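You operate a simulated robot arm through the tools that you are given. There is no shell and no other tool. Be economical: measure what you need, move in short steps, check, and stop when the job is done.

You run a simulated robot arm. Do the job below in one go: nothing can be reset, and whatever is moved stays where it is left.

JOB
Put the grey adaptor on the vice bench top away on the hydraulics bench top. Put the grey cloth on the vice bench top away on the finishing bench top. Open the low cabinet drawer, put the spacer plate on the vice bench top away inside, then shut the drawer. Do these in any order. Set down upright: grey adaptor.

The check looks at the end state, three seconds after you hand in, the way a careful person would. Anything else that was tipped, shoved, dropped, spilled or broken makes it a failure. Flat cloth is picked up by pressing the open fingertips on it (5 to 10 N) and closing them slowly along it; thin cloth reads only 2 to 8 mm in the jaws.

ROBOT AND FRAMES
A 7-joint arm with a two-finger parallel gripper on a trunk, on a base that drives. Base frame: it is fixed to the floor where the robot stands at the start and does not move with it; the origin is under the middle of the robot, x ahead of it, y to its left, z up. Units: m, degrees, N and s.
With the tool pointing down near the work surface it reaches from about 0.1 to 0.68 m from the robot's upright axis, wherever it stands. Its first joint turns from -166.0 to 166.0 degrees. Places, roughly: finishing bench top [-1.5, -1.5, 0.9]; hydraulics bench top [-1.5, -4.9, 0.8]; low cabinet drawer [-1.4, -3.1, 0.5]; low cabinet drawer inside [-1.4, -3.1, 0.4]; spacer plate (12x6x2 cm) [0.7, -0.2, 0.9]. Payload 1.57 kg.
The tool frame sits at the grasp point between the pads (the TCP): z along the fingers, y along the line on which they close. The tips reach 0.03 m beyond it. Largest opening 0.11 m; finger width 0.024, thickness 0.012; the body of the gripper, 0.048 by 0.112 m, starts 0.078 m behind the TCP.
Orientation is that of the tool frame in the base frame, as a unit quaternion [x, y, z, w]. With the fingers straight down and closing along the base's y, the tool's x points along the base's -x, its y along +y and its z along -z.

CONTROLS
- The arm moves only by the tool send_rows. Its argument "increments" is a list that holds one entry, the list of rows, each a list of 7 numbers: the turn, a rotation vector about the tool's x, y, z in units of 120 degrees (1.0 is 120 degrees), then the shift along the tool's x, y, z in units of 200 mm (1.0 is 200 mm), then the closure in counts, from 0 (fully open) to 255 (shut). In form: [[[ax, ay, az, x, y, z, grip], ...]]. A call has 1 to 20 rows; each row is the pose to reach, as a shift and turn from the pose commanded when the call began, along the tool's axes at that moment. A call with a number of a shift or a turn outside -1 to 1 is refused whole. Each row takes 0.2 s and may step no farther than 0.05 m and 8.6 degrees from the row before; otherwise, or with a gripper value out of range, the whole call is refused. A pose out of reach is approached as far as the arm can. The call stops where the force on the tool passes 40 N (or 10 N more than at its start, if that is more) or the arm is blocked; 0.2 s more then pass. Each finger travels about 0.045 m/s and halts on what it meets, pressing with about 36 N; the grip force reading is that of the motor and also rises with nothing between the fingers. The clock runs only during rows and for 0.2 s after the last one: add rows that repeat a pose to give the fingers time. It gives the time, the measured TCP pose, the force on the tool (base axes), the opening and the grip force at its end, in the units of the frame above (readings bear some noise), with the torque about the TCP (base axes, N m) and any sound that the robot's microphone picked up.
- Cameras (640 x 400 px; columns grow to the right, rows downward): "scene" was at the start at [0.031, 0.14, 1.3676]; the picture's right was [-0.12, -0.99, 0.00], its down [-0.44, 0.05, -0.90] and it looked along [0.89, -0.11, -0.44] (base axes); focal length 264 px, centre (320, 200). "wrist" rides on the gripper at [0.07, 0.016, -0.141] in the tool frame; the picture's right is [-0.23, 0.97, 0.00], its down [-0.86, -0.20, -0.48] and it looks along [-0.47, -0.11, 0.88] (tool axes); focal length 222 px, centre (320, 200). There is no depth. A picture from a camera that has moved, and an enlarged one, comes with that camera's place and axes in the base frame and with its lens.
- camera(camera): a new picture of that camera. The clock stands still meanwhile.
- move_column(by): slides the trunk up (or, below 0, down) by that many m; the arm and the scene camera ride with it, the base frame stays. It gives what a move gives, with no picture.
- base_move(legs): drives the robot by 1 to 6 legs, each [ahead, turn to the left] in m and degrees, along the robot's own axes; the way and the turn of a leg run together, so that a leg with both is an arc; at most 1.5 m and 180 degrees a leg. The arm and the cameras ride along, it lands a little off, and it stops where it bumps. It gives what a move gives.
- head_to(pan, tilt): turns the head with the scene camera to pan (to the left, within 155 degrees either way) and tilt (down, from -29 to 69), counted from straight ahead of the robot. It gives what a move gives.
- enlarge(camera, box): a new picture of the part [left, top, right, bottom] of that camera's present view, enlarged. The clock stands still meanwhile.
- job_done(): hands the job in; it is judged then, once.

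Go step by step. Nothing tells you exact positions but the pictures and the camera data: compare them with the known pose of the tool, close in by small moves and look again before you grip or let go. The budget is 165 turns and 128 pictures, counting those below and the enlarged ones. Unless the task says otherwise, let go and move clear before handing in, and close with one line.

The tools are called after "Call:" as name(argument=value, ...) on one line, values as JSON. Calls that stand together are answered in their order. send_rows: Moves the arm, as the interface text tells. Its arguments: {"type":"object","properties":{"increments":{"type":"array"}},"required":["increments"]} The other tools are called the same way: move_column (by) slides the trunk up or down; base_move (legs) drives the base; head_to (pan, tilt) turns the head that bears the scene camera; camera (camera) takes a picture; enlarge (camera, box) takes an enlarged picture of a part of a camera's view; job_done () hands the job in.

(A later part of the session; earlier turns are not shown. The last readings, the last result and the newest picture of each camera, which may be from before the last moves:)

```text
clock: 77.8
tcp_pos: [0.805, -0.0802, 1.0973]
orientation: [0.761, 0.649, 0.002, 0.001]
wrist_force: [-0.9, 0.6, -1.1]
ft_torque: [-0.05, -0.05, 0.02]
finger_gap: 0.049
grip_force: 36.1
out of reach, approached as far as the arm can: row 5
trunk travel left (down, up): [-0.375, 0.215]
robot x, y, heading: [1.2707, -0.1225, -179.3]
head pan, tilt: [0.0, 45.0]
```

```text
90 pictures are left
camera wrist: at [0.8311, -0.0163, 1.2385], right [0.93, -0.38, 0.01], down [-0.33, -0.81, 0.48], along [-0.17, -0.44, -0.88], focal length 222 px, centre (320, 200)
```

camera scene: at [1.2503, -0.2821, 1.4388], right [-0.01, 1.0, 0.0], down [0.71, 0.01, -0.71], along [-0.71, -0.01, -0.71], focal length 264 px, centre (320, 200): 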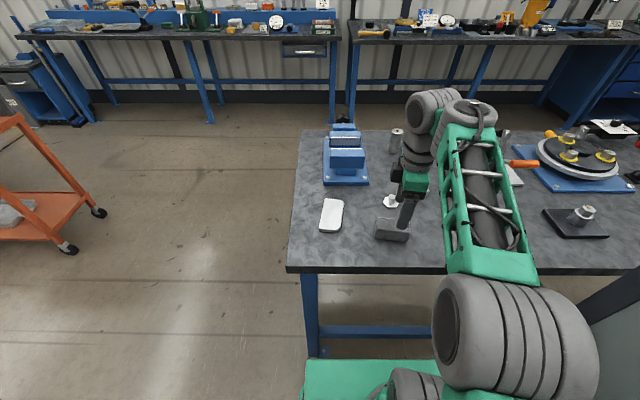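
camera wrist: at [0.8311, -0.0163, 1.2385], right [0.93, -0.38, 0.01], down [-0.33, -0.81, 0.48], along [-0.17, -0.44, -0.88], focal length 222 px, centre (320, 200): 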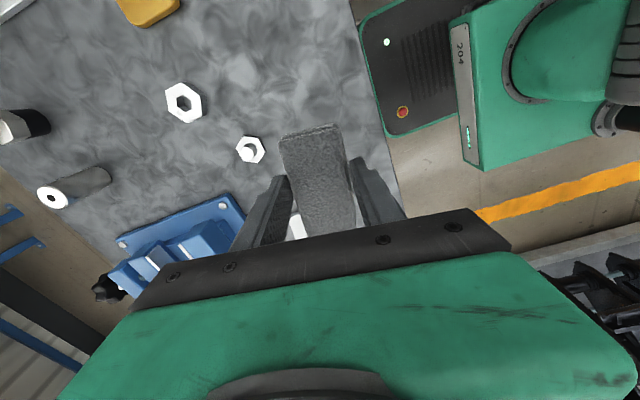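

The cloth is held. I'll drive round the bench end toward the finishing bench and look for a free spot.

Call:
base_move(legs=[[0, 90], [0.9, 0], [0, -90], [1.4, 0], [0.4, 0]])

Call:
head_to(pan=20, tilt=20)

Call:
camera(camera="scene")

```text
clock: 98.9
tcp_pos: [-0.971, -1.0087, 1.1006]
orientation: [0.758, 0.652, 0.001, 0.0]
wrist_force: [-0.7, 1.0, -0.2]
ft_torque: [0.0, 0.04, -0.02]
finger_gap: 0.0489
grip_force: 35.8
trunk travel left (down, up): [-0.375, 0.215]
robot x, y, heading: [-0.5058, -1.0443, -178.7]
head pan, tilt: [0.0, 45.0]
```

```text
clock: 99.8
tcp_pos: [-0.9711, -1.0091, 1.0999]
orientation: [0.758, 0.652, 0.0, 0.0]
wrist_force: [-0.4, -0.6, -0.4]
ft_torque: [0.02, 0.0, 0.02]
finger_gap: 0.0491
grip_force: 36.2
trunk travel left (down, up): [-0.375, 0.215]
robot x, y, heading: [-0.5074, -1.0479, -179.0]
head pan, tilt: [20.0, 20.0]
```

```text
89 pictures are left
camera scene: at [-0.531, -1.2367, 1.4774], right [-0.36, 0.93, 0.0], down [0.32, 0.12, -0.94], along [-0.88, -0.34, -0.34], focal length 264 px, centre (320, 200)
```

scene: 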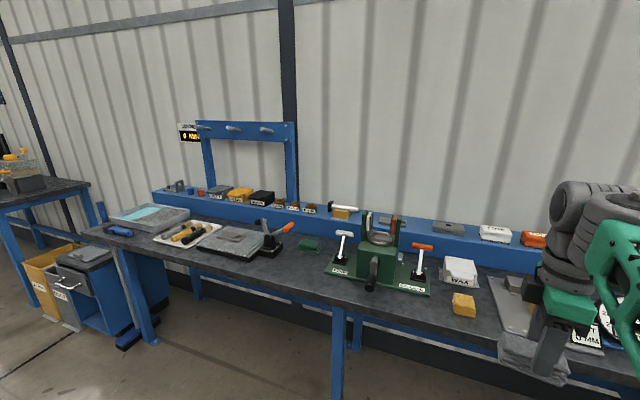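

Call:
enlarge(camera="scene", box=[220, 180, 520, 360])

Call:
head_to(pan=-25, tilt=35)

Call:
camera(camera="scene")

```text
2.13 times, centred on (370, 270) of scene
camera zoom: at [-0.531, -1.2367, 1.4774], right [-0.36, 0.93, 0.0], down [0.32, 0.12, -0.94], along [-0.88, -0.34, -0.34], focal length 564 px, centre (213, 51)
```

zoom: 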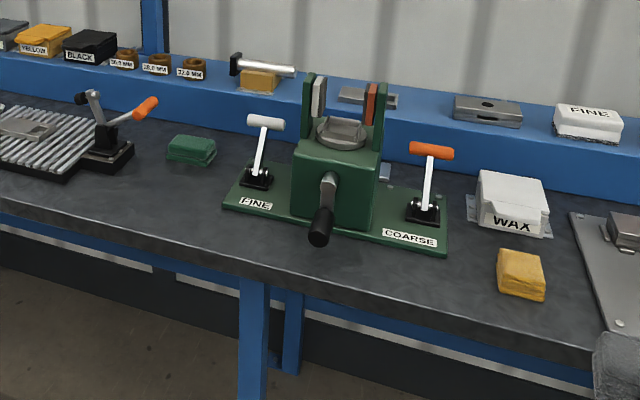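

```text
clock: 100.9
tcp_pos: [-0.9711, -1.0103, 1.1001]
orientation: [0.758, 0.652, 0.002, 0.0]
wrist_force: [-1.1, -0.2, -0.1]
ft_torque: [0.03, 0.0, 0.03]
finger_gap: 0.0489
grip_force: 36.3
trunk travel left (down, up): [-0.375, 0.215]
robot x, y, heading: [-0.5076, -1.0434, -178.9]
head pan, tilt: [-25.0, 35.0]
```

```text
87 pictures are left
camera scene: at [-0.5246, -1.1677, 1.4536], right [0.41, 0.91, 0.0], down [0.52, -0.23, -0.82], along [-0.75, 0.33, -0.57], focal length 264 px, centre (320, 200)
```

scene: 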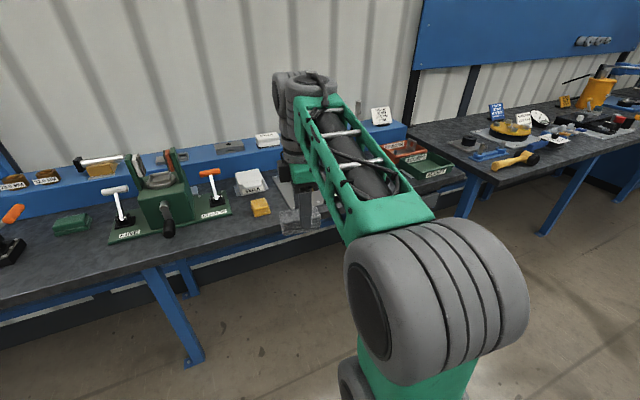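

A free patch exists on the finishing bench around (-1.35,-1.68), between the lever block and the green polisher base. I'll drive to face it.

Call:
base_move(legs=[[0, 89], [0.62, 0], [0, -90], [0.3, 0]])

Call:
head_to(pan=15, tilt=40)

Call:
camera(camera="scene")

Call:
camera(camera="wrist")

```text
clock: 113.6
tcp_pos: [-1.2695, -1.6202, 1.1004]
orientation: [0.763, 0.647, 0.001, 0.0]
wrist_force: [0.0, -0.4, -0.8]
ft_torque: [0.01, 0.0, 0.0]
finger_gap: 0.0492
grip_force: 36.3
trunk travel left (down, up): [-0.375, 0.215]
robot x, y, heading: [-0.8042, -1.6627, -179.6]
head pan, tilt: [-25.0, 35.0]
```

```text
clock: 114.7
tcp_pos: [-1.2703, -1.6215, 1.1003]
orientation: [0.764, 0.646, 0.001, 0.0]
wrist_force: [-0.4, -0.1, 0.0]
ft_torque: [-0.01, 0.01, 0.01]
finger_gap: 0.0491
grip_force: 36.4
trunk travel left (down, up): [-0.375, 0.215]
robot x, y, heading: [-0.8042, -1.6656, -179.9]
head pan, tilt: [15.0, 40.0]
```

```text
86 pictures are left
camera scene: at [-0.8266, -1.8449, 1.4461], right [-0.26, 0.97, 0.0], down [0.62, 0.17, -0.77], along [-0.74, -0.2, -0.64], focal length 264 px, centre (320, 200)
```

scene: 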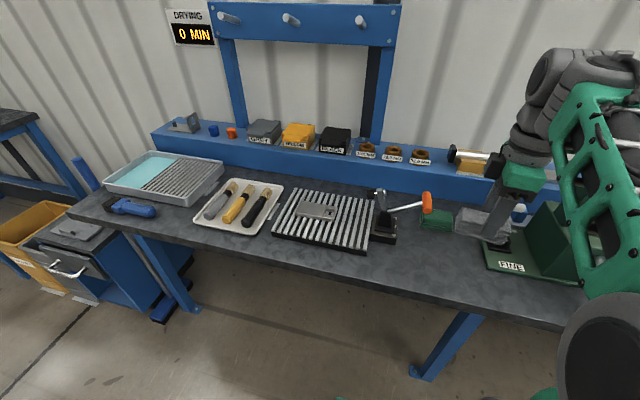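

```text
85 pictures are left
camera wrist: at [-1.2422, -1.5558, 1.2407], right [0.92, -0.38, 0.0], down [-0.34, -0.81, 0.48], along [-0.18, -0.44, -0.88], focal length 222 px, centre (320, 200)
```

wrist: 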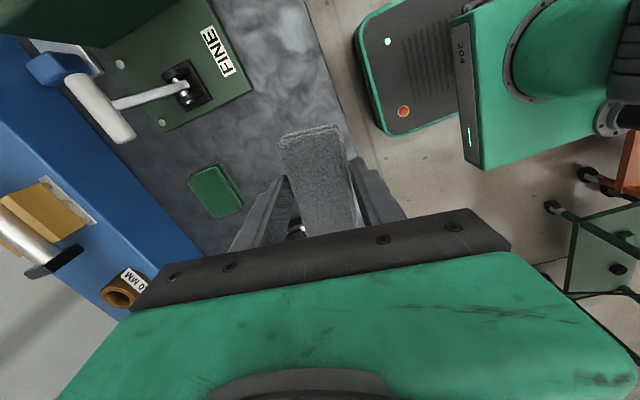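

The patch is clear under the hand; target cloth centre (-1.32,-1.65). I'll shift over it, lower the trunk 0.1 m, and look.

Call:
send_rows(increments=[[[0, 0, 0, -0.06, -0.07, 0, 200], [0, 0, 0, -0.12, -0.15, 0, 200], [0, 0, 0, -0.19, -0.222, 0, 200]]])

Call:
move_column(by=-0.1)

Call:
camera(camera="scene")

Call:
camera(camera="wrist")

```text
clock: 115.5
tcp_pos: [-1.3197, -1.6499, 1.0992]
orientation: [0.763, 0.646, 0.002, 0.0]
wrist_force: [0.8, 0.3, -0.9]
ft_torque: [0.04, -0.05, 0.0]
finger_gap: 0.0491
grip_force: 35.8
trunk travel left (down, up): [-0.375, 0.215]
robot x, y, heading: [-0.8024, -1.6652, -179.8]
head pan, tilt: [15.0, 40.0]
```

```text
clock: 116.8
tcp_pos: [-1.3187, -1.6505, 0.9995]
orientation: [0.763, 0.646, 0.001, 0.001]
wrist_force: [-0.3, 0.2, 0.7]
ft_torque: [0.02, 0.01, 0.02]
finger_gap: 0.049
grip_force: 36.1
trunk travel left (down, up): [-0.275, 0.315]
robot x, y, heading: [-0.8062, -1.6661, -179.6]
head pan, tilt: [15.0, 40.0]
```

```text
84 pictures are left
camera scene: at [-0.8266, -1.845, 1.3461], right [-0.26, 0.97, 0.0], down [0.62, 0.17, -0.77], along [-0.74, -0.2, -0.64], focal length 264 px, centre (320, 200)
```

scene: 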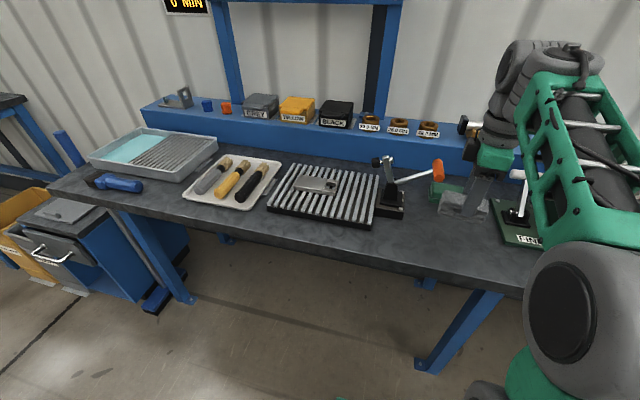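

```text
83 pictures are left
camera wrist: at [-1.2922, -1.5859, 1.1412], right [0.92, -0.38, 0.0], down [-0.34, -0.81, 0.48], along [-0.18, -0.44, -0.88], focal length 222 px, centre (320, 200)
```

wrist: 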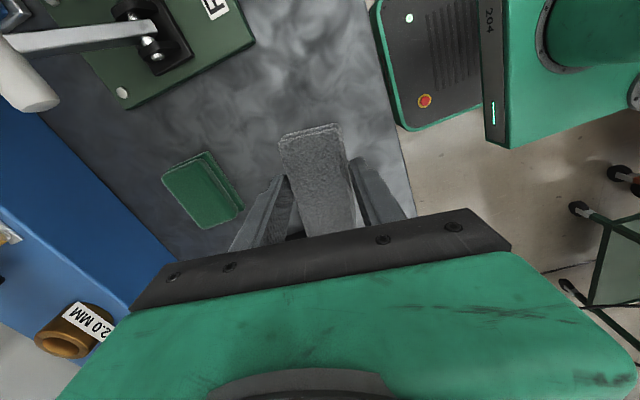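

Clear to lower. Going down to just above the expected contact height.

Call:
send_rows(increments=[[[0, 0, 0, 0, 0, 0.1, 200], [0, 0, 0, 0, 0, 0.25, 200], [0, 0, 0, 0, 0, 0.34, 200], [0, 0, 0, 0, 0, 0.39, 200], [0, 0, 0, 0, 0, 0.41, 200]]])

Call:
send_rows(increments=[[[0, 0, 0, 0, 0, 0.008, 200], [0, 0, 0, 0, 0, 0.016, 200], [0, 0, 0, 0, 0, 0.024, 200]]])

```text
clock: 118.0
tcp_pos: [-1.3196, -1.6495, 0.9195]
orientation: [0.763, 0.646, 0.0, 0.0]
wrist_force: [-0.8, -0.3, -0.8]
ft_torque: [0.0, 0.0, 0.02]
finger_gap: 0.0491
grip_force: 35.7
trunk travel left (down, up): [-0.275, 0.315]
robot x, y, heading: [-0.8044, -1.6615, -179.8]
head pan, tilt: [15.0, 40.0]
```

```text
clock: 118.8
tcp_pos: [-1.3186, -1.6503, 0.9141]
orientation: [0.764, 0.646, 0.001, 0.0]
wrist_force: [-0.3, 0.7, -0.4]
ft_torque: [0.0, 0.02, -0.02]
finger_gap: 0.049
grip_force: 36.1
trunk travel left (down, up): [-0.275, 0.315]
robot x, y, heading: [-0.8059, -1.6646, -180.0]
head pan, tilt: [15.0, 40.0]
```

Call:
send_rows(increments=[[[0, 0, 0, 0, 0, 0.005, 200], [0, 0, 0, 0, 0, 0.01, 200], [0, 0, 0, 0, 0, 0.015, 200], [0, 0, 0, 0, 0, 0.02, 200]]])

```text
clock: 119.8
tcp_pos: [-1.3181, -1.6504, 0.9102]
orientation: [0.763, 0.646, 0.0, -0.001]
wrist_force: [1.4, 0.1, 4.7]
ft_torque: [-0.21, -0.02, 0.04]
finger_gap: 0.0487
grip_force: 36.5
trunk travel left (down, up): [-0.275, 0.315]
robot x, y, heading: [-0.8055, -1.6632, -179.8]
head pan, tilt: [15.0, 40.0]
```

Contact felt (4.7 N) at z=0.910. Releasing and rising straight up.

Call:
send_rows(increments=[[[0, 0, 0, 0, 0, 0, 170], [0, 0, 0, 0, 0, 0, 120], [0, 0, 0, 0, 0, 0, 70], [0, 0, 0, 0, 0, 0, 70], [0, 0, 0, 0, 0, -0.1, 70], [0, 0, 0, 0, 0, -0.3, 70], [0, 0, 0, 0, 0, -0.5, 70], [0, 0, 0, 0, 0, -0.7, 70], [0, 0, 0, 0, 0, -0.9, 70]]])

Call:
camera(camera="wrist")

```text
clock: 121.3
tcp_pos: [-1.3076, -1.6508, 0.8979]
orientation: [0.761, 0.644, 0.059, 0.056]
wrist_force: [1.1, 0.6, 15.6]
ft_torque: [-0.06, 0.79, 0.01]
finger_gap: 0.0776
grip_force: 0.0
trunk travel left (down, up): [-0.275, 0.315]
robot x, y, heading: [-0.8043, -1.6603, -180.0]
head pan, tilt: [15.0, 40.0]
stopped in row 7: the force on the tool passed its limit (the readings are from after the stop); the commanded pose is now the measured one
```

```text
82 pictures are left
camera wrist: at [-1.3036, -1.5846, 1.0403], right [0.91, -0.38, 0.15], down [-0.41, -0.81, 0.43], along [-0.04, -0.45, -0.89], focal length 222 px, centre (320, 200)
```

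wrist: 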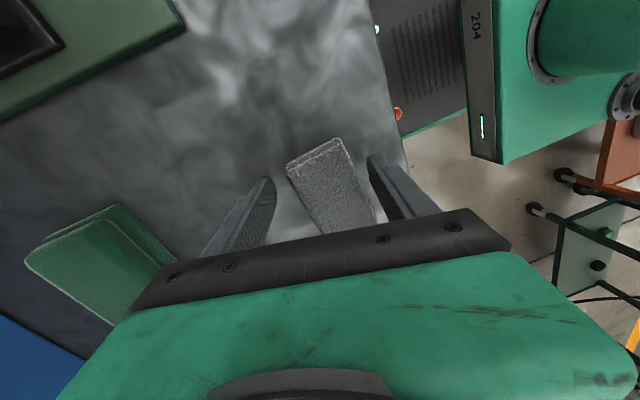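

The rise was blocked and the tool tilted; something upstream may be in contact. Looking.

Call:
head_to(pan=0, tilt=15)

Call:
camera(camera="scene")

```text
clock: 122.2
tcp_pos: [-1.3072, -1.651, 0.897]
orientation: [0.76, 0.644, 0.059, 0.056]
wrist_force: [-3.4, 0.2, 33.9]
ft_torque: [-0.04, 1.69, 0.02]
finger_gap: 0.078
grip_force: 0.0
trunk travel left (down, up): [-0.275, 0.315]
robot x, y, heading: [-0.8041, -1.6655, -179.8]
head pan, tilt: [0.0, 15.0]
```

```text
81 pictures are left
camera scene: at [-0.8361, -1.8231, 1.3858], right [0.0, 1.0, 0.0], down [0.26, 0.0, -0.97], along [-0.97, 0.0, -0.26], focal length 264 px, centre (320, 200)
```

scene: 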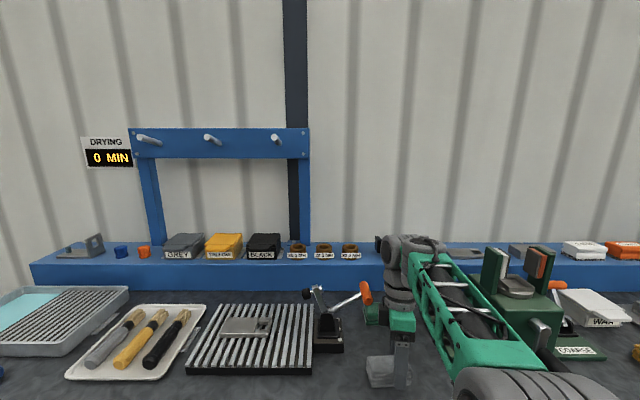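

Nothing visibly touches the links; the fingertips now press on the bench. I'll relieve it by raising the trunk a little.

Call:
move_column(by=0.03)

Call:
camera(camera="wrist")

```text
clock: 122.9
tcp_pos: [-1.3078, -1.6508, 0.9222]
orientation: [0.76, 0.644, 0.063, 0.06]
wrist_force: [-0.1, 0.1, -0.2]
ft_torque: [0.01, -0.01, 0.0]
finger_gap: 0.08
grip_force: 0.0
trunk travel left (down, up): [-0.305, 0.285]
robot x, y, heading: [-0.8055, -1.6629, -179.9]
head pan, tilt: [0.0, 15.0]
```

```text
80 pictures are left
camera wrist: at [-1.3048, -1.5846, 1.0663], right [0.91, -0.38, 0.16], down [-0.42, -0.81, 0.42], along [-0.03, -0.45, -0.89], focal length 222 px, centre (320, 200)
```

wrist: 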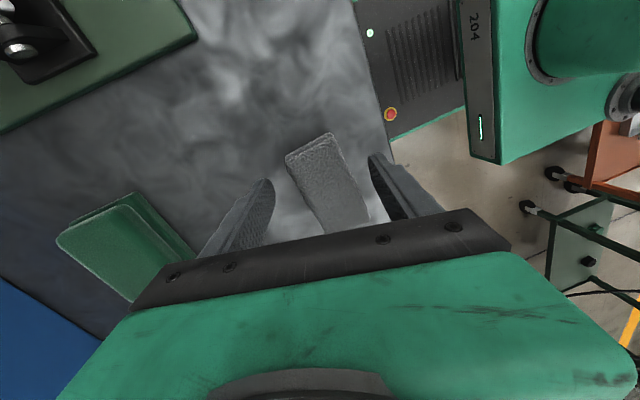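

Free of contact and the cloth stays put. Raising the trunk further to clear it.

Call:
move_column(by=0.15)

Call:
camera(camera="wrist")

Call:
head_to(pan=-10, tilt=30)

Call:
camera(camera="scene")

```text
clock: 124.7
tcp_pos: [-1.3079, -1.65, 1.0743]
orientation: [0.76, 0.644, 0.063, 0.06]
wrist_force: [0.1, 0.0, 0.0]
ft_torque: [-0.02, 0.01, -0.01]
finger_gap: 0.0796
grip_force: 0.1
trunk travel left (down, up): [-0.455, 0.135]
robot x, y, heading: [-0.8035, -1.6671, -179.9]
head pan, tilt: [0.0, 15.0]
```

```text
79 pictures are left
camera wrist: at [-1.3049, -1.5846, 1.2172], right [0.91, -0.38, 0.16], down [-0.41, -0.81, 0.42], along [-0.03, -0.45, -0.89], focal length 222 px, centre (320, 200)
```

wrist: 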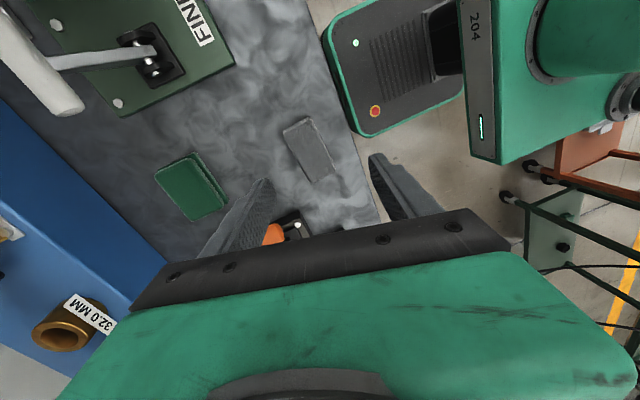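

```text
clock: 125.5
tcp_pos: [-1.3076, -1.6507, 1.074]
orientation: [0.761, 0.643, 0.062, 0.059]
wrist_force: [-0.2, 0.8, -0.9]
ft_torque: [0.01, -0.02, 0.04]
finger_gap: 0.0799
grip_force: 0.0
trunk travel left (down, up): [-0.455, 0.135]
robot x, y, heading: [-0.8057, -1.6649, -179.8]
head pan, tilt: [-10.0, 30.0]
```

```text
78 pictures are left
camera scene: at [-0.8339, -1.8073, 1.5415], right [0.17, 0.99, 0.0], down [0.49, -0.08, -0.87], along [-0.85, 0.15, -0.5], focal length 264 px, centre (320, 200)
```

scene: 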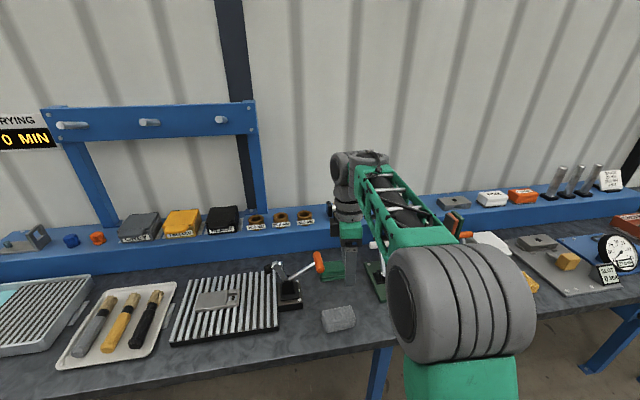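

The cloth rests flat on the finishing bench. I'll back off and then straighten the tool.

Call:
base_move(legs=[[-0.35, 0]])

Call:
send_rows(increments=[[[0.02, -0.002, 0, 0, 0, 0, 70], [0.04, -0.004, 0, 0, 0, 0, 40], [0.06, -0.006, 0, 0, 0, 0, 0], [0.0815, -0.009, 0, 0, 0, 0, 0]]])

```text
clock: 127.7
tcp_pos: [-0.9581, -1.6505, 1.0744]
orientation: [0.76, 0.644, 0.061, 0.058]
wrist_force: [0.3, 0.1, 0.4]
ft_torque: [-0.02, 0.02, 0.02]
finger_gap: 0.0798
grip_force: 0.1
trunk travel left (down, up): [-0.455, 0.135]
robot x, y, heading: [-0.4567, -1.6614, -179.9]
head pan, tilt: [-10.0, 30.0]
```

```text
clock: 128.7
tcp_pos: [-0.958, -1.6511, 1.0737]
orientation: [0.763, 0.647, 0.0, 0.001]
wrist_force: [0.3, -1.1, 0.5]
ft_torque: [-0.02, 0.0, -0.01]
finger_gap: 0.1099
grip_force: 0.2
trunk travel left (down, up): [-0.455, 0.135]
robot x, y, heading: [-0.4549, -1.664, -179.8]
head pan, tilt: [-10.0, 30.0]
```

Hand is empty, so I'll open the low cabinet drawer first. Looking down the aisle to plan the way.

Call:
head_to(pan=75, tilt=30)

Call:
camera(camera="scene")

```text
clock: 130.3
tcp_pos: [-0.9576, -1.6516, 1.0748]
orientation: [0.762, 0.647, -0.001, 0.0]
wrist_force: [0.0, 0.4, -0.9]
ft_torque: [-0.01, 0.02, 0.03]
finger_gap: 0.11
grip_force: 0.0
trunk travel left (down, up): [-0.455, 0.135]
robot x, y, heading: [-0.4544, -1.6667, -179.7]
head pan, tilt: [75.0, 30.0]
```

```text
77 pictures are left
camera scene: at [-0.4176, -1.9085, 1.5414], right [-0.97, 0.25, 0.0], down [0.13, 0.48, -0.87], along [-0.22, -0.84, -0.5], focal length 264 px, centre (320, 200)
```

scene: 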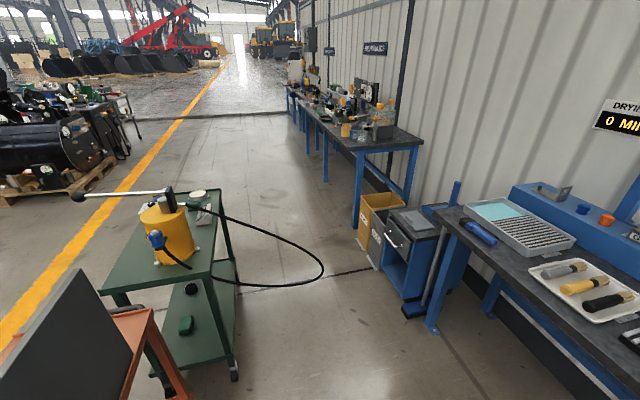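

The hose on the green trolley bulges to about x=-0.66, y=-2.8 — I must keep clear of it. I'll approach the cabinet obliquely from the north, stopping near (-0.85,-2.45).

Call:
base_move(legs=[[0, 64.5], [0.86, 0]])

Call:
head_to(pan=5, tilt=50)

Call:
camera(camera="scene")

Call:
camera(camera="wrist")

```text
clock: 137.7
tcp_pos: [-1.0552, -2.8881, 1.0749]
orientation: [0.301, 0.953, 0.0, 0.001]
wrist_force: [0.4, -0.3, 1.0]
ft_torque: [-0.01, 0.03, -0.01]
finger_gap: 0.11
grip_force: 0.0
trunk travel left (down, up): [-0.455, 0.135]
robot x, y, heading: [-0.8283, -2.4405, -115.6]
head pan, tilt: [75.0, 30.0]
```

```text
clock: 139.1
tcp_pos: [-1.0555, -2.8874, 1.0752]
orientation: [0.301, 0.954, 0.0, 0.001]
wrist_force: [0.0, 0.0, -0.3]
ft_torque: [0.0, 0.02, -0.02]
finger_gap: 0.1102
grip_force: 0.0
trunk travel left (down, up): [-0.455, 0.135]
robot x, y, heading: [-0.824, -2.4419, -115.6]
head pan, tilt: [5.0, 50.0]
```

```text
76 pictures are left
camera scene: at [-0.6868, -2.5284, 1.5119], right [-0.94, 0.35, 0.0], down [0.27, 0.72, -0.64], along [-0.22, -0.6, -0.77], focal length 264 px, centre (320, 200)
```

scene: 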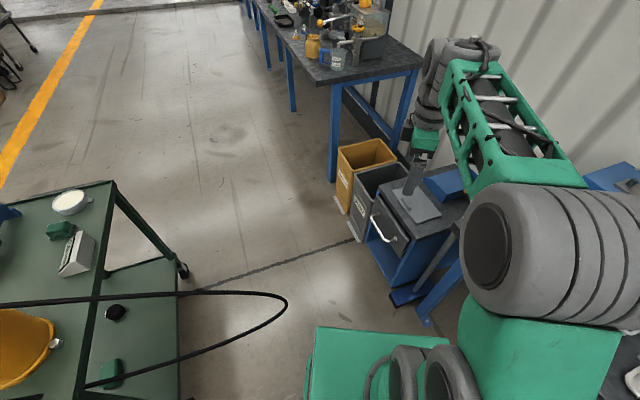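

```text
75 pictures are left
camera wrist: at [-1.1034, -2.8355, 1.2152], right [0.75, 0.67, 0.0], down [0.58, -0.65, 0.48], along [0.32, -0.36, -0.88], focal length 222 px, centre (320, 200)
```

wrist: 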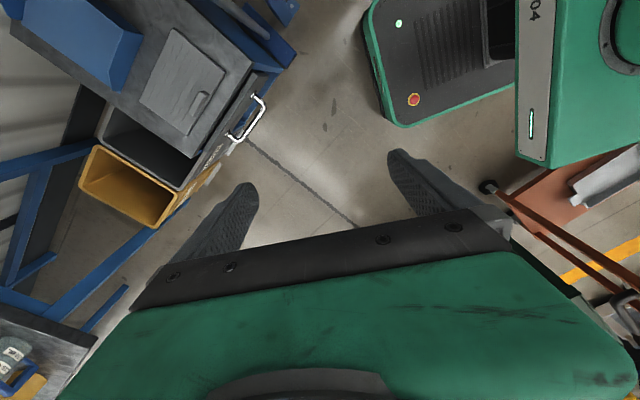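

The cabinet's drawer has a bow handle at about (-1.19,-3.06,0.50). Zooming to see its form.

Call:
enlarge(camera="wrist", box=[180, 50, 300, 170])

Call:
enlarge(camera="scene", box=[330, 160, 470, 290])

```text
3.33 times, centred on (240, 110) of wrist
camera zoom: at [-1.1034, -2.8355, 1.2152], right [0.75, 0.67, 0.0], down [0.58, -0.65, 0.48], along [0.32, -0.36, -0.88], focal length 740 px, centre (587, 500)
```

zoom: 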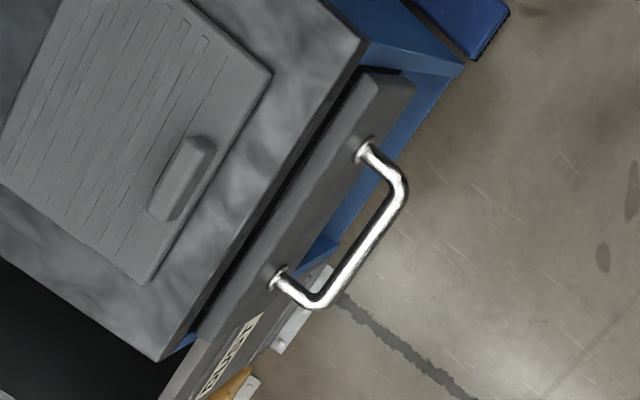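

```text
3.08 times, centred on (400, 225) of scene
camera zoom: at [-0.6868, -2.5284, 1.5119], right [-0.94, 0.35, 0.0], down [0.27, 0.72, -0.64], along [-0.22, -0.6, -0.77], focal length 814 px, centre (74, 123)
```

zoom: 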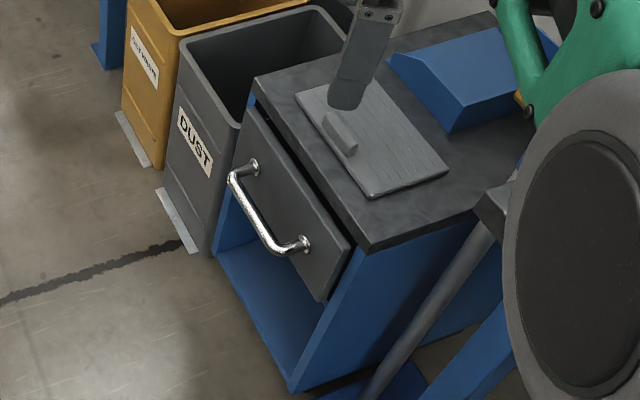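

The handle bar runs along y at about (-1.177,-3.08,0.46), standing ~4.5 cm off the front. I'll inch the base closer, turn the jaws to close along x, and then lower the trunk in front of the cabinet.

Call:
base_move(legs=[[0.12, 0]])

Call:
send_rows(increments=[[[0, 0, 0.06, 0, 0, 0, 0], [0, 0, 0.12, 0, 0, 0, 0], [0, 0, 0.18, 0, 0, 0, 0], [0, 0, 0.24, 0, 0, 0, 0], [0, 0, 0.3, 0, 0, 0, 0], [0, 0, 0.36, 0, 0, 0, 0], [0, 0, 0.42, 0, 0, 0, 0], [0, 0, 0.458, 0, 0, 0, 0]]])

```text
clock: 140.3
tcp_pos: [-1.1082, -2.9979, 1.0742]
orientation: [0.302, 0.953, -0.001, 0.001]
wrist_force: [-0.1, 0.5, -0.4]
ft_torque: [-0.01, -0.01, -0.02]
finger_gap: 0.1101
grip_force: 0.1
trunk travel left (down, up): [-0.455, 0.135]
robot x, y, heading: [-0.8741, -2.5494, -115.4]
head pan, tilt: [5.0, 50.0]
```

```text
clock: 142.1
tcp_pos: [-1.1073, -2.9984, 1.0741]
orientation: [0.709, 0.706, 0.0, 0.0]
wrist_force: [0.9, -0.5, -0.5]
ft_torque: [-0.02, 0.01, -0.02]
finger_gap: 0.1097
grip_force: 0.2
trunk travel left (down, up): [-0.455, 0.135]
robot x, y, heading: [-0.876, -2.5474, -115.4]
head pan, tilt: [5.0, 50.0]
```

Jaws now close along x. Now shift along y to the handle's middle and tilt the fingers 20° toward the cabinet, then check.

Call:
send_rows(increments=[[[0.04, 0, 0, -0.1, 0.02, 0, 0], [0.08, 0, 0, -0.2, 0.05, 0, 40], [0.12, 0, 0, -0.3, 0.08, 0, 80], [0.167, 0, 0, -0.41, 0.09, 0, 120], [0.167, 0, 0, -0.41, 0.09, 0, 140]]])

Call:
move_column(by=-0.4)

Call:
camera(camera="wrist")

Call:
camera(camera="scene")

```text
clock: 143.3
tcp_pos: [-1.0898, -3.0798, 1.0745]
orientation: [0.697, 0.696, -0.123, -0.124]
wrist_force: [0.3, -0.2, 0.5]
ft_torque: [0.0, 0.02, -0.01]
finger_gap: 0.0494
grip_force: 0.1
trunk travel left (down, up): [-0.455, 0.135]
robot x, y, heading: [-0.8754, -2.5459, -115.5]
head pan, tilt: [5.0, 50.0]
```

```text
clock: 147.2
tcp_pos: [-1.0897, -3.0788, 0.6741]
orientation: [0.697, 0.695, -0.123, -0.123]
wrist_force: [0.0, 0.8, 0.4]
ft_torque: [-0.04, 0.0, 0.02]
finger_gap: 0.0496
grip_force: 0.0
trunk travel left (down, up): [-0.055, 0.535]
robot x, y, heading: [-0.8779, -2.5486, -115.4]
head pan, tilt: [5.0, 50.0]
```

```text
72 pictures are left
camera wrist: at [-1.0265, -3.0107, 0.8012], right [0.91, -0.23, -0.33], down [-0.03, -0.85, 0.52], along [-0.4, -0.47, -0.79], focal length 222 px, centre (320, 200)
```

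wrist: 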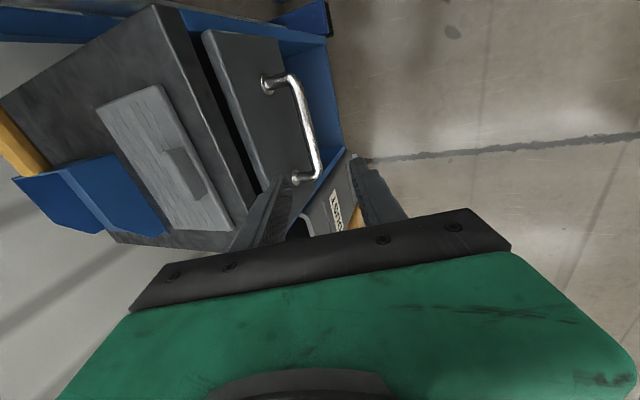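

```text
71 pictures are left
camera scene: at [-0.7388, -2.6375, 1.1119], right [-0.94, 0.35, 0.0], down [0.27, 0.72, -0.64], along [-0.22, -0.6, -0.77], focal length 264 px, centre (320, 200)
```

scene: 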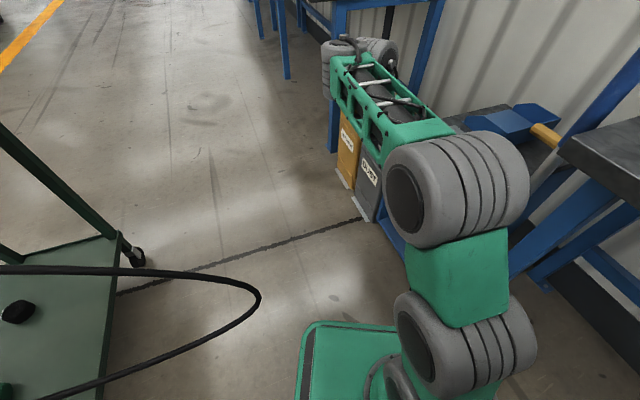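

Refined bar position: (-1.176,-3.08,0.477). I'll narrow the jaws to 3.2 cm and approach along the tilted finger axis, stopping just above the bar.

Call:
send_rows(increments=[[[0, 0, 0, 0, -0.03, 0.1, 181], [0, 0, 0, 0, -0.068, 0.25, 181], [0, 0, 0, 0, -0.068, 0.4, 181], [0, 0, 0, 0, -0.068, 0.55, 181], [0, 0, 0, 0, -0.068, 0.663, 181]]])

Call:
camera(camera="wrist")

```text
clock: 148.4
tcp_pos: [-1.1482, -3.0789, 0.5539]
orientation: [0.697, 0.696, -0.124, -0.122]
wrist_force: [0.3, -1.3, -0.1]
ft_torque: [-0.04, 0.03, 0.01]
finger_gap: 0.0315
grip_force: 0.0
trunk travel left (down, up): [-0.055, 0.535]
robot x, y, heading: [-0.874, -2.5482, -115.6]
head pan, tilt: [5.0, 50.0]
```

```text
70 pictures are left
camera wrist: at [-1.0848, -3.0105, 0.681], right [0.92, -0.23, -0.33], down [-0.02, -0.85, 0.52], along [-0.4, -0.47, -0.79], focal length 222 px, centre (320, 200)
```

wrist: 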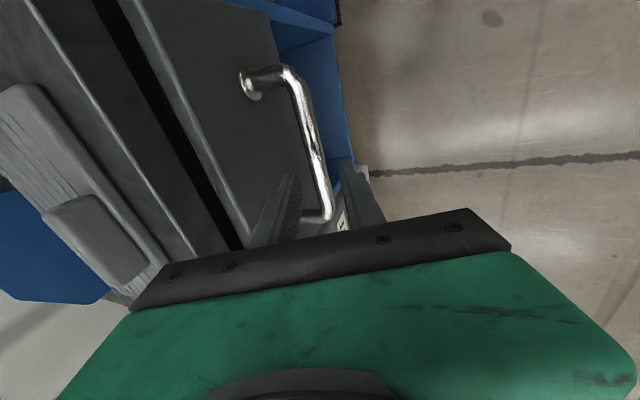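

The bar passes between the fingers. Advancing 6.5 cm along the finger axis.

Call:
send_rows(increments=[[[0, 0, 0, 0, 0, 0.1, 181], [0, 0, 0, 0, 0, 0.2, 181], [0, 0, 0, 0, 0, 0.28, 181], [0, 0, 0, 0, 0, 0.33, 181]]])

Call:
camera(camera="wrist")

```text
clock: 149.4
tcp_pos: [-1.1703, -3.0789, 0.4916]
orientation: [0.698, 0.695, -0.123, -0.122]
wrist_force: [0.1, 0.2, 0.3]
ft_torque: [-0.03, 0.02, 0.02]
finger_gap: 0.0319
grip_force: 0.0
trunk travel left (down, up): [-0.055, 0.535]
robot x, y, heading: [-0.8758, -2.5454, -115.4]
head pan, tilt: [5.0, 50.0]
```

```text
69 pictures are left
camera wrist: at [-1.1076, -3.0109, 0.6192], right [0.91, -0.23, -0.33], down [-0.03, -0.85, 0.52], along [-0.4, -0.47, -0.79], focal length 222 px, centre (320, 200)
```

wrist: 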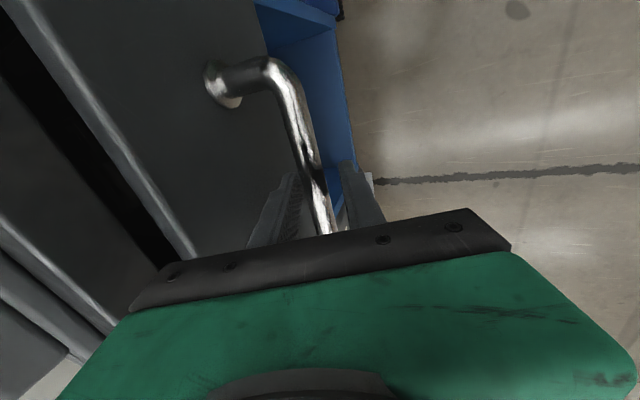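

The bar lies between the fingers. Closing.

Call:
send_rows(increments=[[[0, 0, 0, 0, 0, 0, 210], [0, 0, 0, 0, 0, 0, 235], [0, 0, 0, 0, 0, 0, 245], [0, 0, 0, 0, 0, 0, 245]]])

```text
clock: 150.4
tcp_pos: [-1.1715, -3.0796, 0.4937]
orientation: [0.697, 0.696, -0.124, -0.122]
wrist_force: [-0.8, -1.0, 2.7]
ft_torque: [0.04, 0.04, 0.13]
finger_gap: 0.0178
grip_force: 32.4
trunk travel left (down, up): [-0.055, 0.535]
robot x, y, heading: [-0.88, -2.5512, -115.3]
head pan, tilt: [5.0, 50.0]
```

Handle gripped. Pulling out along +x.

Call:
send_rows(increments=[[[0, 0, 0, 0, 0.047, -0.0171, 245], [0, 0, 0, 0, 0.141, -0.0513, 245], [0, 0, 0, 0, 0.235, -0.0855, 245], [0, 0, 0, 0, 0.329, -0.12, 245], [0, 0, 0, 0, 0.423, -0.154, 245], [0, 0, 0, 0, 0.517, -0.188, 245], [0, 0, 0, 0, 0.611, -0.222, 245], [0, 0, 0, 0, 0.705, -0.2565, 245]]])

```text
clock: 152.2
tcp_pos: [-1.0195, -3.0788, 0.4933]
orientation: [0.697, 0.696, -0.123, -0.123]
wrist_force: [-0.1, 4.9, 6.1]
ft_torque: [0.61, 0.0, -0.01]
finger_gap: 0.0176
grip_force: 32.4
trunk travel left (down, up): [-0.055, 0.535]
robot x, y, heading: [-0.8776, -2.5522, -115.5]
head pan, tilt: [5.0, 50.0]
```

Call:
camera(camera="wrist")

Call:
camera(camera="scene")

```text
68 pictures are left
camera wrist: at [-0.9567, -3.011, 0.6196], right [0.91, -0.23, -0.33], down [-0.03, -0.85, 0.52], along [-0.4, -0.47, -0.79], focal length 222 px, centre (320, 200)
```

wrist: 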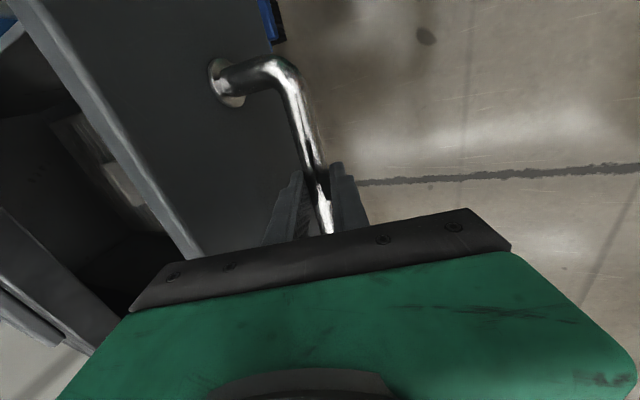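

```text
67 pictures are left
camera scene: at [-0.7387, -2.6369, 1.112], right [-0.94, 0.35, 0.0], down [0.27, 0.72, -0.64], along [-0.22, -0.6, -0.77], focal length 264 px, centre (320, 200)
```

scene: 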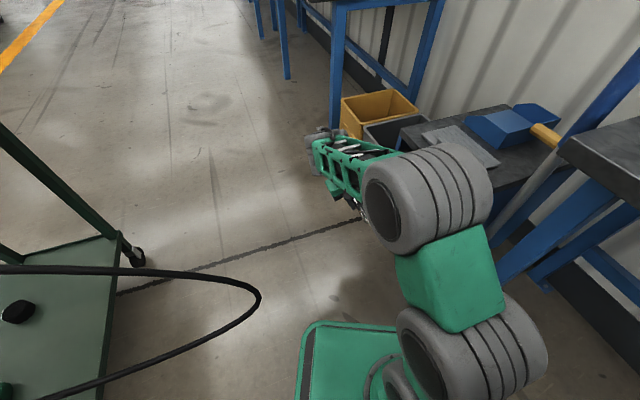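

The drawer is opening. Pulling another 11 cm.

Call:
send_rows(increments=[[[0, 0, 0, 0, 0.047, -0.0171, 245], [0, 0, 0, 0, 0.141, -0.0513, 245], [0, 0, 0, 0, 0.235, -0.0855, 245], [0, 0, 0, 0, 0.329, -0.12, 245], [0, 0, 0, 0, 0.423, -0.154, 245], [0, 0, 0, 0, 0.517, -0.188, 245]]])

Call:
camera(camera="wrist")

```text
clock: 153.6
tcp_pos: [-0.9097, -3.0795, 0.4928]
orientation: [0.697, 0.696, -0.122, -0.122]
wrist_force: [0.2, 7.8, 2.7]
ft_torque: [0.13, -0.03, 0.17]
finger_gap: 0.0176
grip_force: 32.4
trunk travel left (down, up): [-0.055, 0.535]
robot x, y, heading: [-0.8758, -2.5476, -115.4]
head pan, tilt: [5.0, 50.0]
```

```text
66 pictures are left
camera wrist: at [-0.8465, -3.011, 0.6196], right [0.91, -0.23, -0.33], down [-0.03, -0.85, 0.52], along [-0.4, -0.47, -0.79], focal length 222 px, centre (320, 200)
```

wrist: 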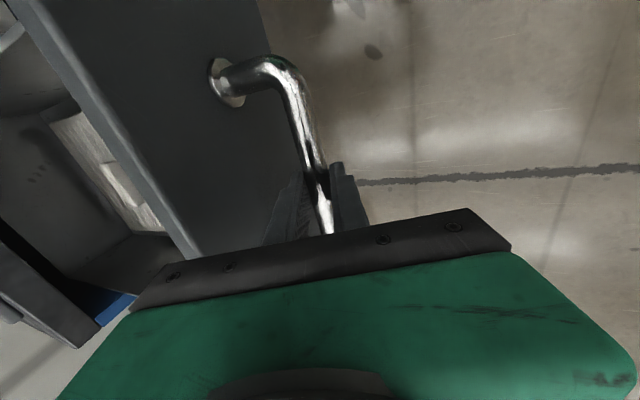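

Open by 26 cm — enough. Releasing and backing out along the finger axis.

Call:
send_rows(increments=[[[0, 0, 0, 0, 0, 0, 220], [0, 0, 0, 0, 0, 0, 181], [0, 0, 0, 0, 0, 0, 181], [0, 0, 0, 0, 0, -0.1, 181], [0, 0, 0, 0, 0, -0.25, 181], [0, 0, 0, 0, 0, -0.4, 181], [0, 0, 0, 0, 0, -0.55, 181]]])

Call:
move_column(by=0.5)

Call:
camera(camera="wrist")

Call:
camera(camera="scene")

```text
clock: 155.2
tcp_pos: [-0.8716, -3.0789, 0.5954]
orientation: [0.697, 0.695, -0.123, -0.122]
wrist_force: [0.1, 0.2, 0.7]
ft_torque: [0.01, 0.0, 0.03]
finger_gap: 0.0318
grip_force: 0.0
trunk travel left (down, up): [-0.055, 0.535]
robot x, y, heading: [-0.8755, -2.5488, -115.2]
head pan, tilt: [5.0, 50.0]
```

```text
refused: 0.5 is not a number from -0.4 to 0.4
```

```text
65 pictures are left
camera wrist: at [-0.809, -3.0108, 0.7221], right [0.92, -0.23, -0.33], down [-0.03, -0.85, 0.52], along [-0.4, -0.47, -0.79], focal length 222 px, centre (320, 200)
```

wrist: 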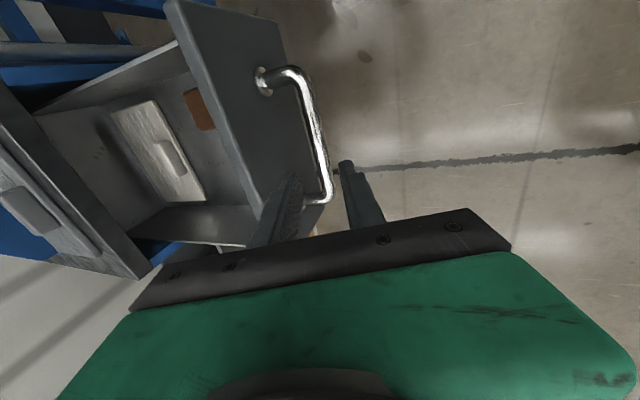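

```text
64 pictures are left
camera scene: at [-0.7388, -2.6375, 1.1118], right [-0.94, 0.35, 0.0], down [0.27, 0.72, -0.64], along [-0.22, -0.6, -0.77], focal length 264 px, centre (320, 200)
```

scene: 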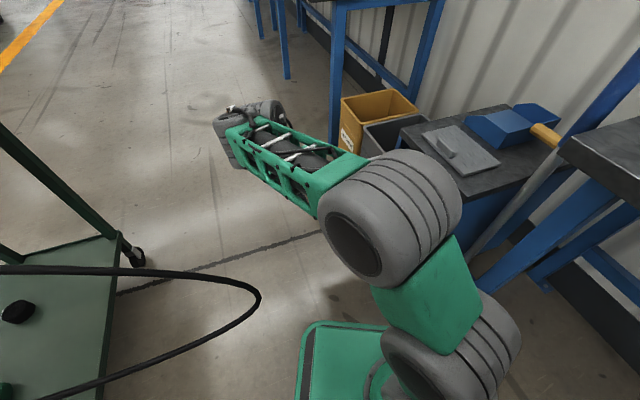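

The drawer is released and contains a board and a small brown block. I'll raise and look inside from above.

Call:
move_column(by=0.4)

Call:
send_rows(increments=[[[-0.04, 0, 0, 0, 0, 0, 120], [-0.08, 0, 0, 0, 0, 0, 60], [-0.12, 0, 0, 0, 0, 0, 0], [-0.167, 0, 0, 0, 0, 0, 0]]])

Call:
camera(camera="wrist")

Call:
camera(camera="scene")

```text
clock: 159.0
tcp_pos: [-0.8722, -3.079, 0.9941]
orientation: [0.697, 0.696, -0.122, -0.122]
wrist_force: [0.1, -0.1, 0.4]
ft_torque: [0.02, -0.02, -0.05]
finger_gap: 0.0318
grip_force: 0.1
trunk travel left (down, up): [-0.455, 0.135]
robot x, y, heading: [-0.8773, -2.5475, -115.7]
head pan, tilt: [5.0, 50.0]
```

```text
clock: 160.0
tcp_pos: [-0.873, -3.0784, 0.9959]
orientation: [0.708, 0.706, 0.001, 0.001]
wrist_force: [-0.4, -0.2, -0.1]
ft_torque: [0.01, 0.02, 0.01]
finger_gap: 0.11
grip_force: 0.1
trunk travel left (down, up): [-0.455, 0.135]
robot x, y, heading: [-0.8766, -2.5514, -115.3]
head pan, tilt: [5.0, 50.0]
```

```text
63 pictures are left
camera wrist: at [-0.8568, -3.0107, 1.136], right [0.97, -0.23, 0.0], down [-0.2, -0.85, 0.48], along [-0.11, -0.47, -0.88], focal length 222 px, centre (320, 200)
```

wrist: 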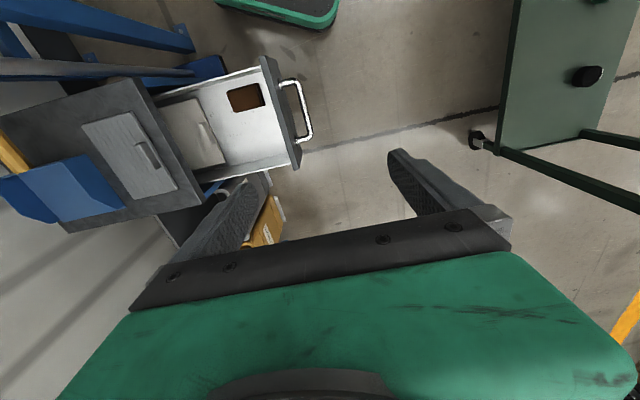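

```text
62 pictures are left
camera scene: at [-0.7388, -2.6374, 1.5119], right [-0.94, 0.35, 0.0], down [0.27, 0.72, -0.64], along [-0.22, -0.6, -0.77], focal length 264 px, centre (320, 200)
```

scene: 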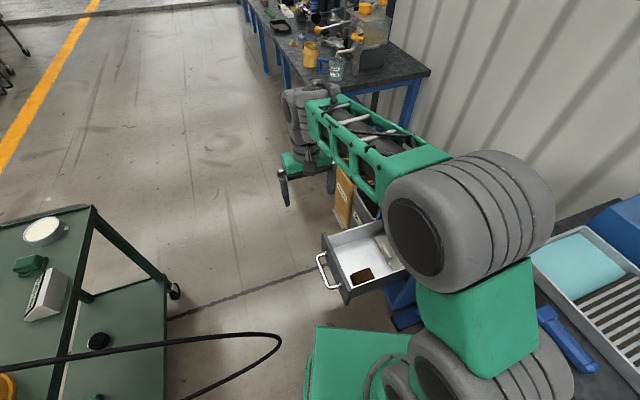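

Call:
enlarge(camera="wrist", box=[140, 50, 320, 190])

Call:
enlarge(camera="scene", box=[300, 200, 430, 310])

```text
2.86 times, centred on (230, 120) of wrist
camera zoom: at [-0.8568, -3.0107, 1.136], right [0.97, -0.23, 0.0], down [-0.2, -0.85, 0.48], along [-0.11, -0.47, -0.88], focal length 635 px, centre (577, 429)
```

zoom: 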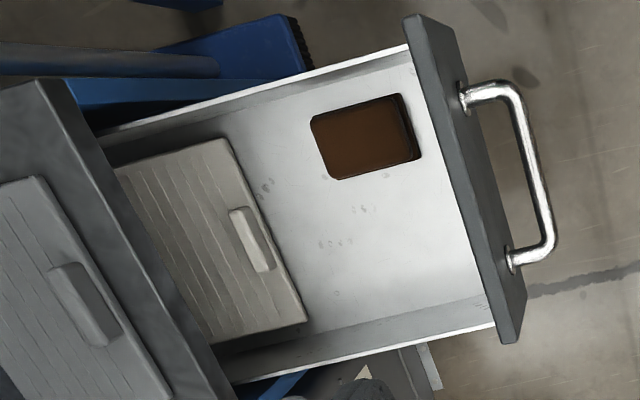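

```text
3.64 times, centred on (365, 255) of scene
camera zoom: at [-0.7388, -2.6374, 1.5119], right [-0.94, 0.35, 0.0], down [0.27, 0.72, -0.64], along [-0.22, -0.6, -0.77], focal length 962 px, centre (156, 0)
```

zoom: 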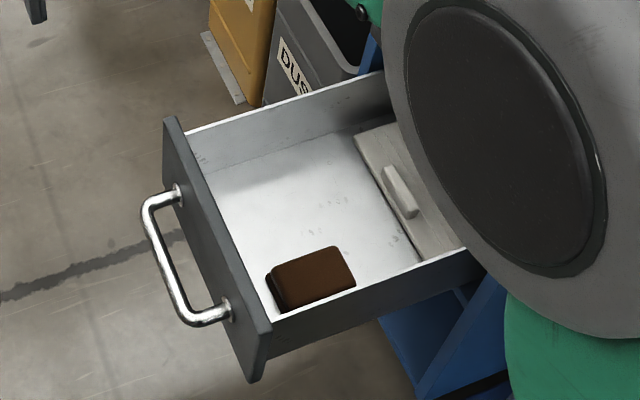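

The drawer has a clear patch around (-1.09,-3.14). Now I'll back out, and return to the far side of the vice bench for the spacer plate.

Call:
move_column(by=0.1)

Call:
base_move(legs=[[-1.0, 0], [-0.9, 0]])

```text
clock: 161.3
tcp_pos: [-0.873, -3.0789, 1.0951]
orientation: [0.708, 0.707, 0.0, 0.0]
wrist_force: [-0.3, 0.5, 0.6]
ft_torque: [-0.03, 0.05, -0.02]
finger_gap: 0.1098
grip_force: 0.1
trunk travel left (down, up): [-0.555, 0.035]
robot x, y, heading: [-0.8776, -2.5503, -115.3]
head pan, tilt: [5.0, 50.0]
```

```text
clock: 170.8
tcp_pos: [-0.0562, -1.3657, 1.0955]
orientation: [0.707, 0.707, -0.001, 0.0]
wrist_force: [0.6, 0.2, -0.1]
ft_torque: [0.01, -0.02, 0.0]
finger_gap: 0.11
grip_force: 0.0
trunk travel left (down, up): [-0.555, 0.035]
robot x, y, heading: [-0.063, -0.8355, -115.6]
head pan, tilt: [5.0, 50.0]
```

Clear so far; continuing round to the far side.

Call:
base_move(legs=[[0, 110.6], [1.34, 0], [0, -85], [-0.83, 0], [0, -90]])

Call:
head_to(pan=0, tilt=45)

Call:
camera(camera="wrist")

```text
clock: 193.7
tcp_pos: [0.8019, -0.3465, 1.0953]
orientation: [0.978, 0.208, 0.0, 0.0]
wrist_force: [0.4, 0.1, -0.3]
ft_torque: [0.0, -0.01, -0.03]
finger_gap: 0.1099
grip_force: 0.0
trunk travel left (down, up): [-0.555, 0.035]
robot x, y, heading: [1.284, -0.1251, 178.7]
head pan, tilt: [5.0, 50.0]
```

```text
clock: 194.4
tcp_pos: [0.8023, -0.346, 1.0951]
orientation: [0.978, 0.207, 0.001, 0.0]
wrist_force: [-0.8, 0.6, -0.2]
ft_torque: [0.02, 0.01, 0.02]
finger_gap: 0.11
grip_force: 0.1
trunk travel left (down, up): [-0.555, 0.035]
robot x, y, heading: [1.2829, -0.125, 178.4]
head pan, tilt: [0.0, 45.0]
```

```text
59 pictures are left
camera wrist: at [0.8715, -0.3334, 1.2358], right [0.19, -0.98, 0.0], down [-0.86, -0.17, 0.48], along [-0.47, -0.09, -0.88], focal length 222 px, centre (320, 200)
```

wrist: 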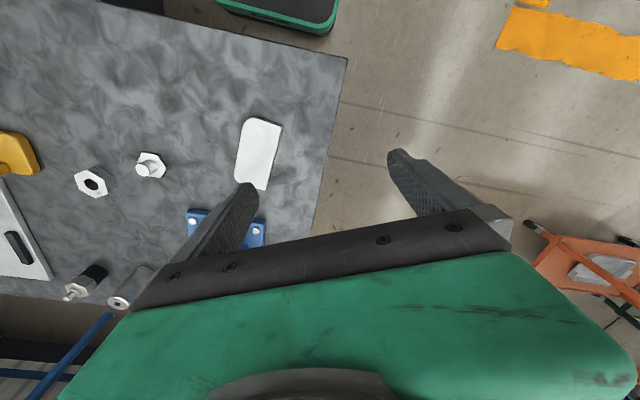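

The spacer plate's centre is ≈(0.743,-0.251), long axis nearly along x. I'll move above it and align the jaws across its 6 cm side.

Call:
send_rows(increments=[[[0, 0, 0.06, -0.01, -0.1, 0, 20], [0, 0, 0.12, -0.03, -0.22, 0, 46], [0, 0, 0.18, -0.045, -0.34, 0, 46], [0, 0, 0.23, -0.06, -0.46, 0, 46], [0, 0, 0.269, -0.076, -0.554, 0, 46]]])

Call:
move_column(by=-0.12)

Call:
camera(camera="wrist")

```text
clock: 195.6
tcp_pos: [0.7417, -0.2494, 1.096]
orientation: [0.997, -0.072, 0.0, 0.001]
wrist_force: [0.3, -0.1, 0.7]
ft_torque: [0.02, 0.01, 0.01]
finger_gap: 0.0904
grip_force: 0.0
trunk travel left (down, up): [-0.555, 0.035]
robot x, y, heading: [1.282, -0.1243, 178.8]
head pan, tilt: [0.0, 45.0]
```

```text
clock: 197.1
tcp_pos: [0.742, -0.251, 0.977]
orientation: [0.997, -0.071, -0.001, 0.0]
wrist_force: [0.2, -0.5, 0.0]
ft_torque: [-0.02, -0.01, -0.01]
finger_gap: 0.0901
grip_force: 0.1
trunk travel left (down, up): [-0.435, 0.155]
robot x, y, heading: [1.2826, -0.1247, 178.5]
head pan, tilt: [0.0, 45.0]
```

```text
58 pictures are left
camera wrist: at [0.809, -0.2781, 1.1166], right [-0.36, -0.93, 0.0], down [-0.82, 0.32, 0.48], along [-0.45, 0.17, -0.88], focal length 222 px, centre (320, 200)
```

wrist: 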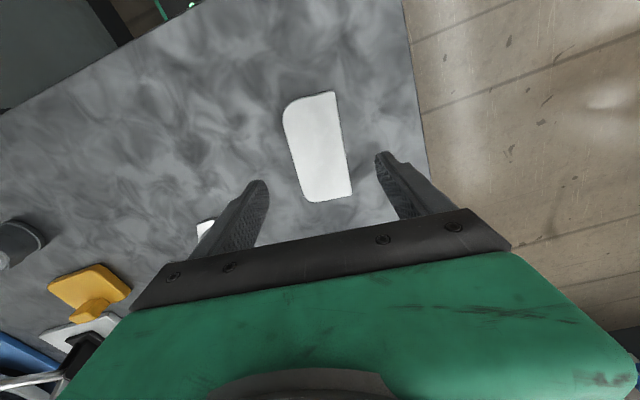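

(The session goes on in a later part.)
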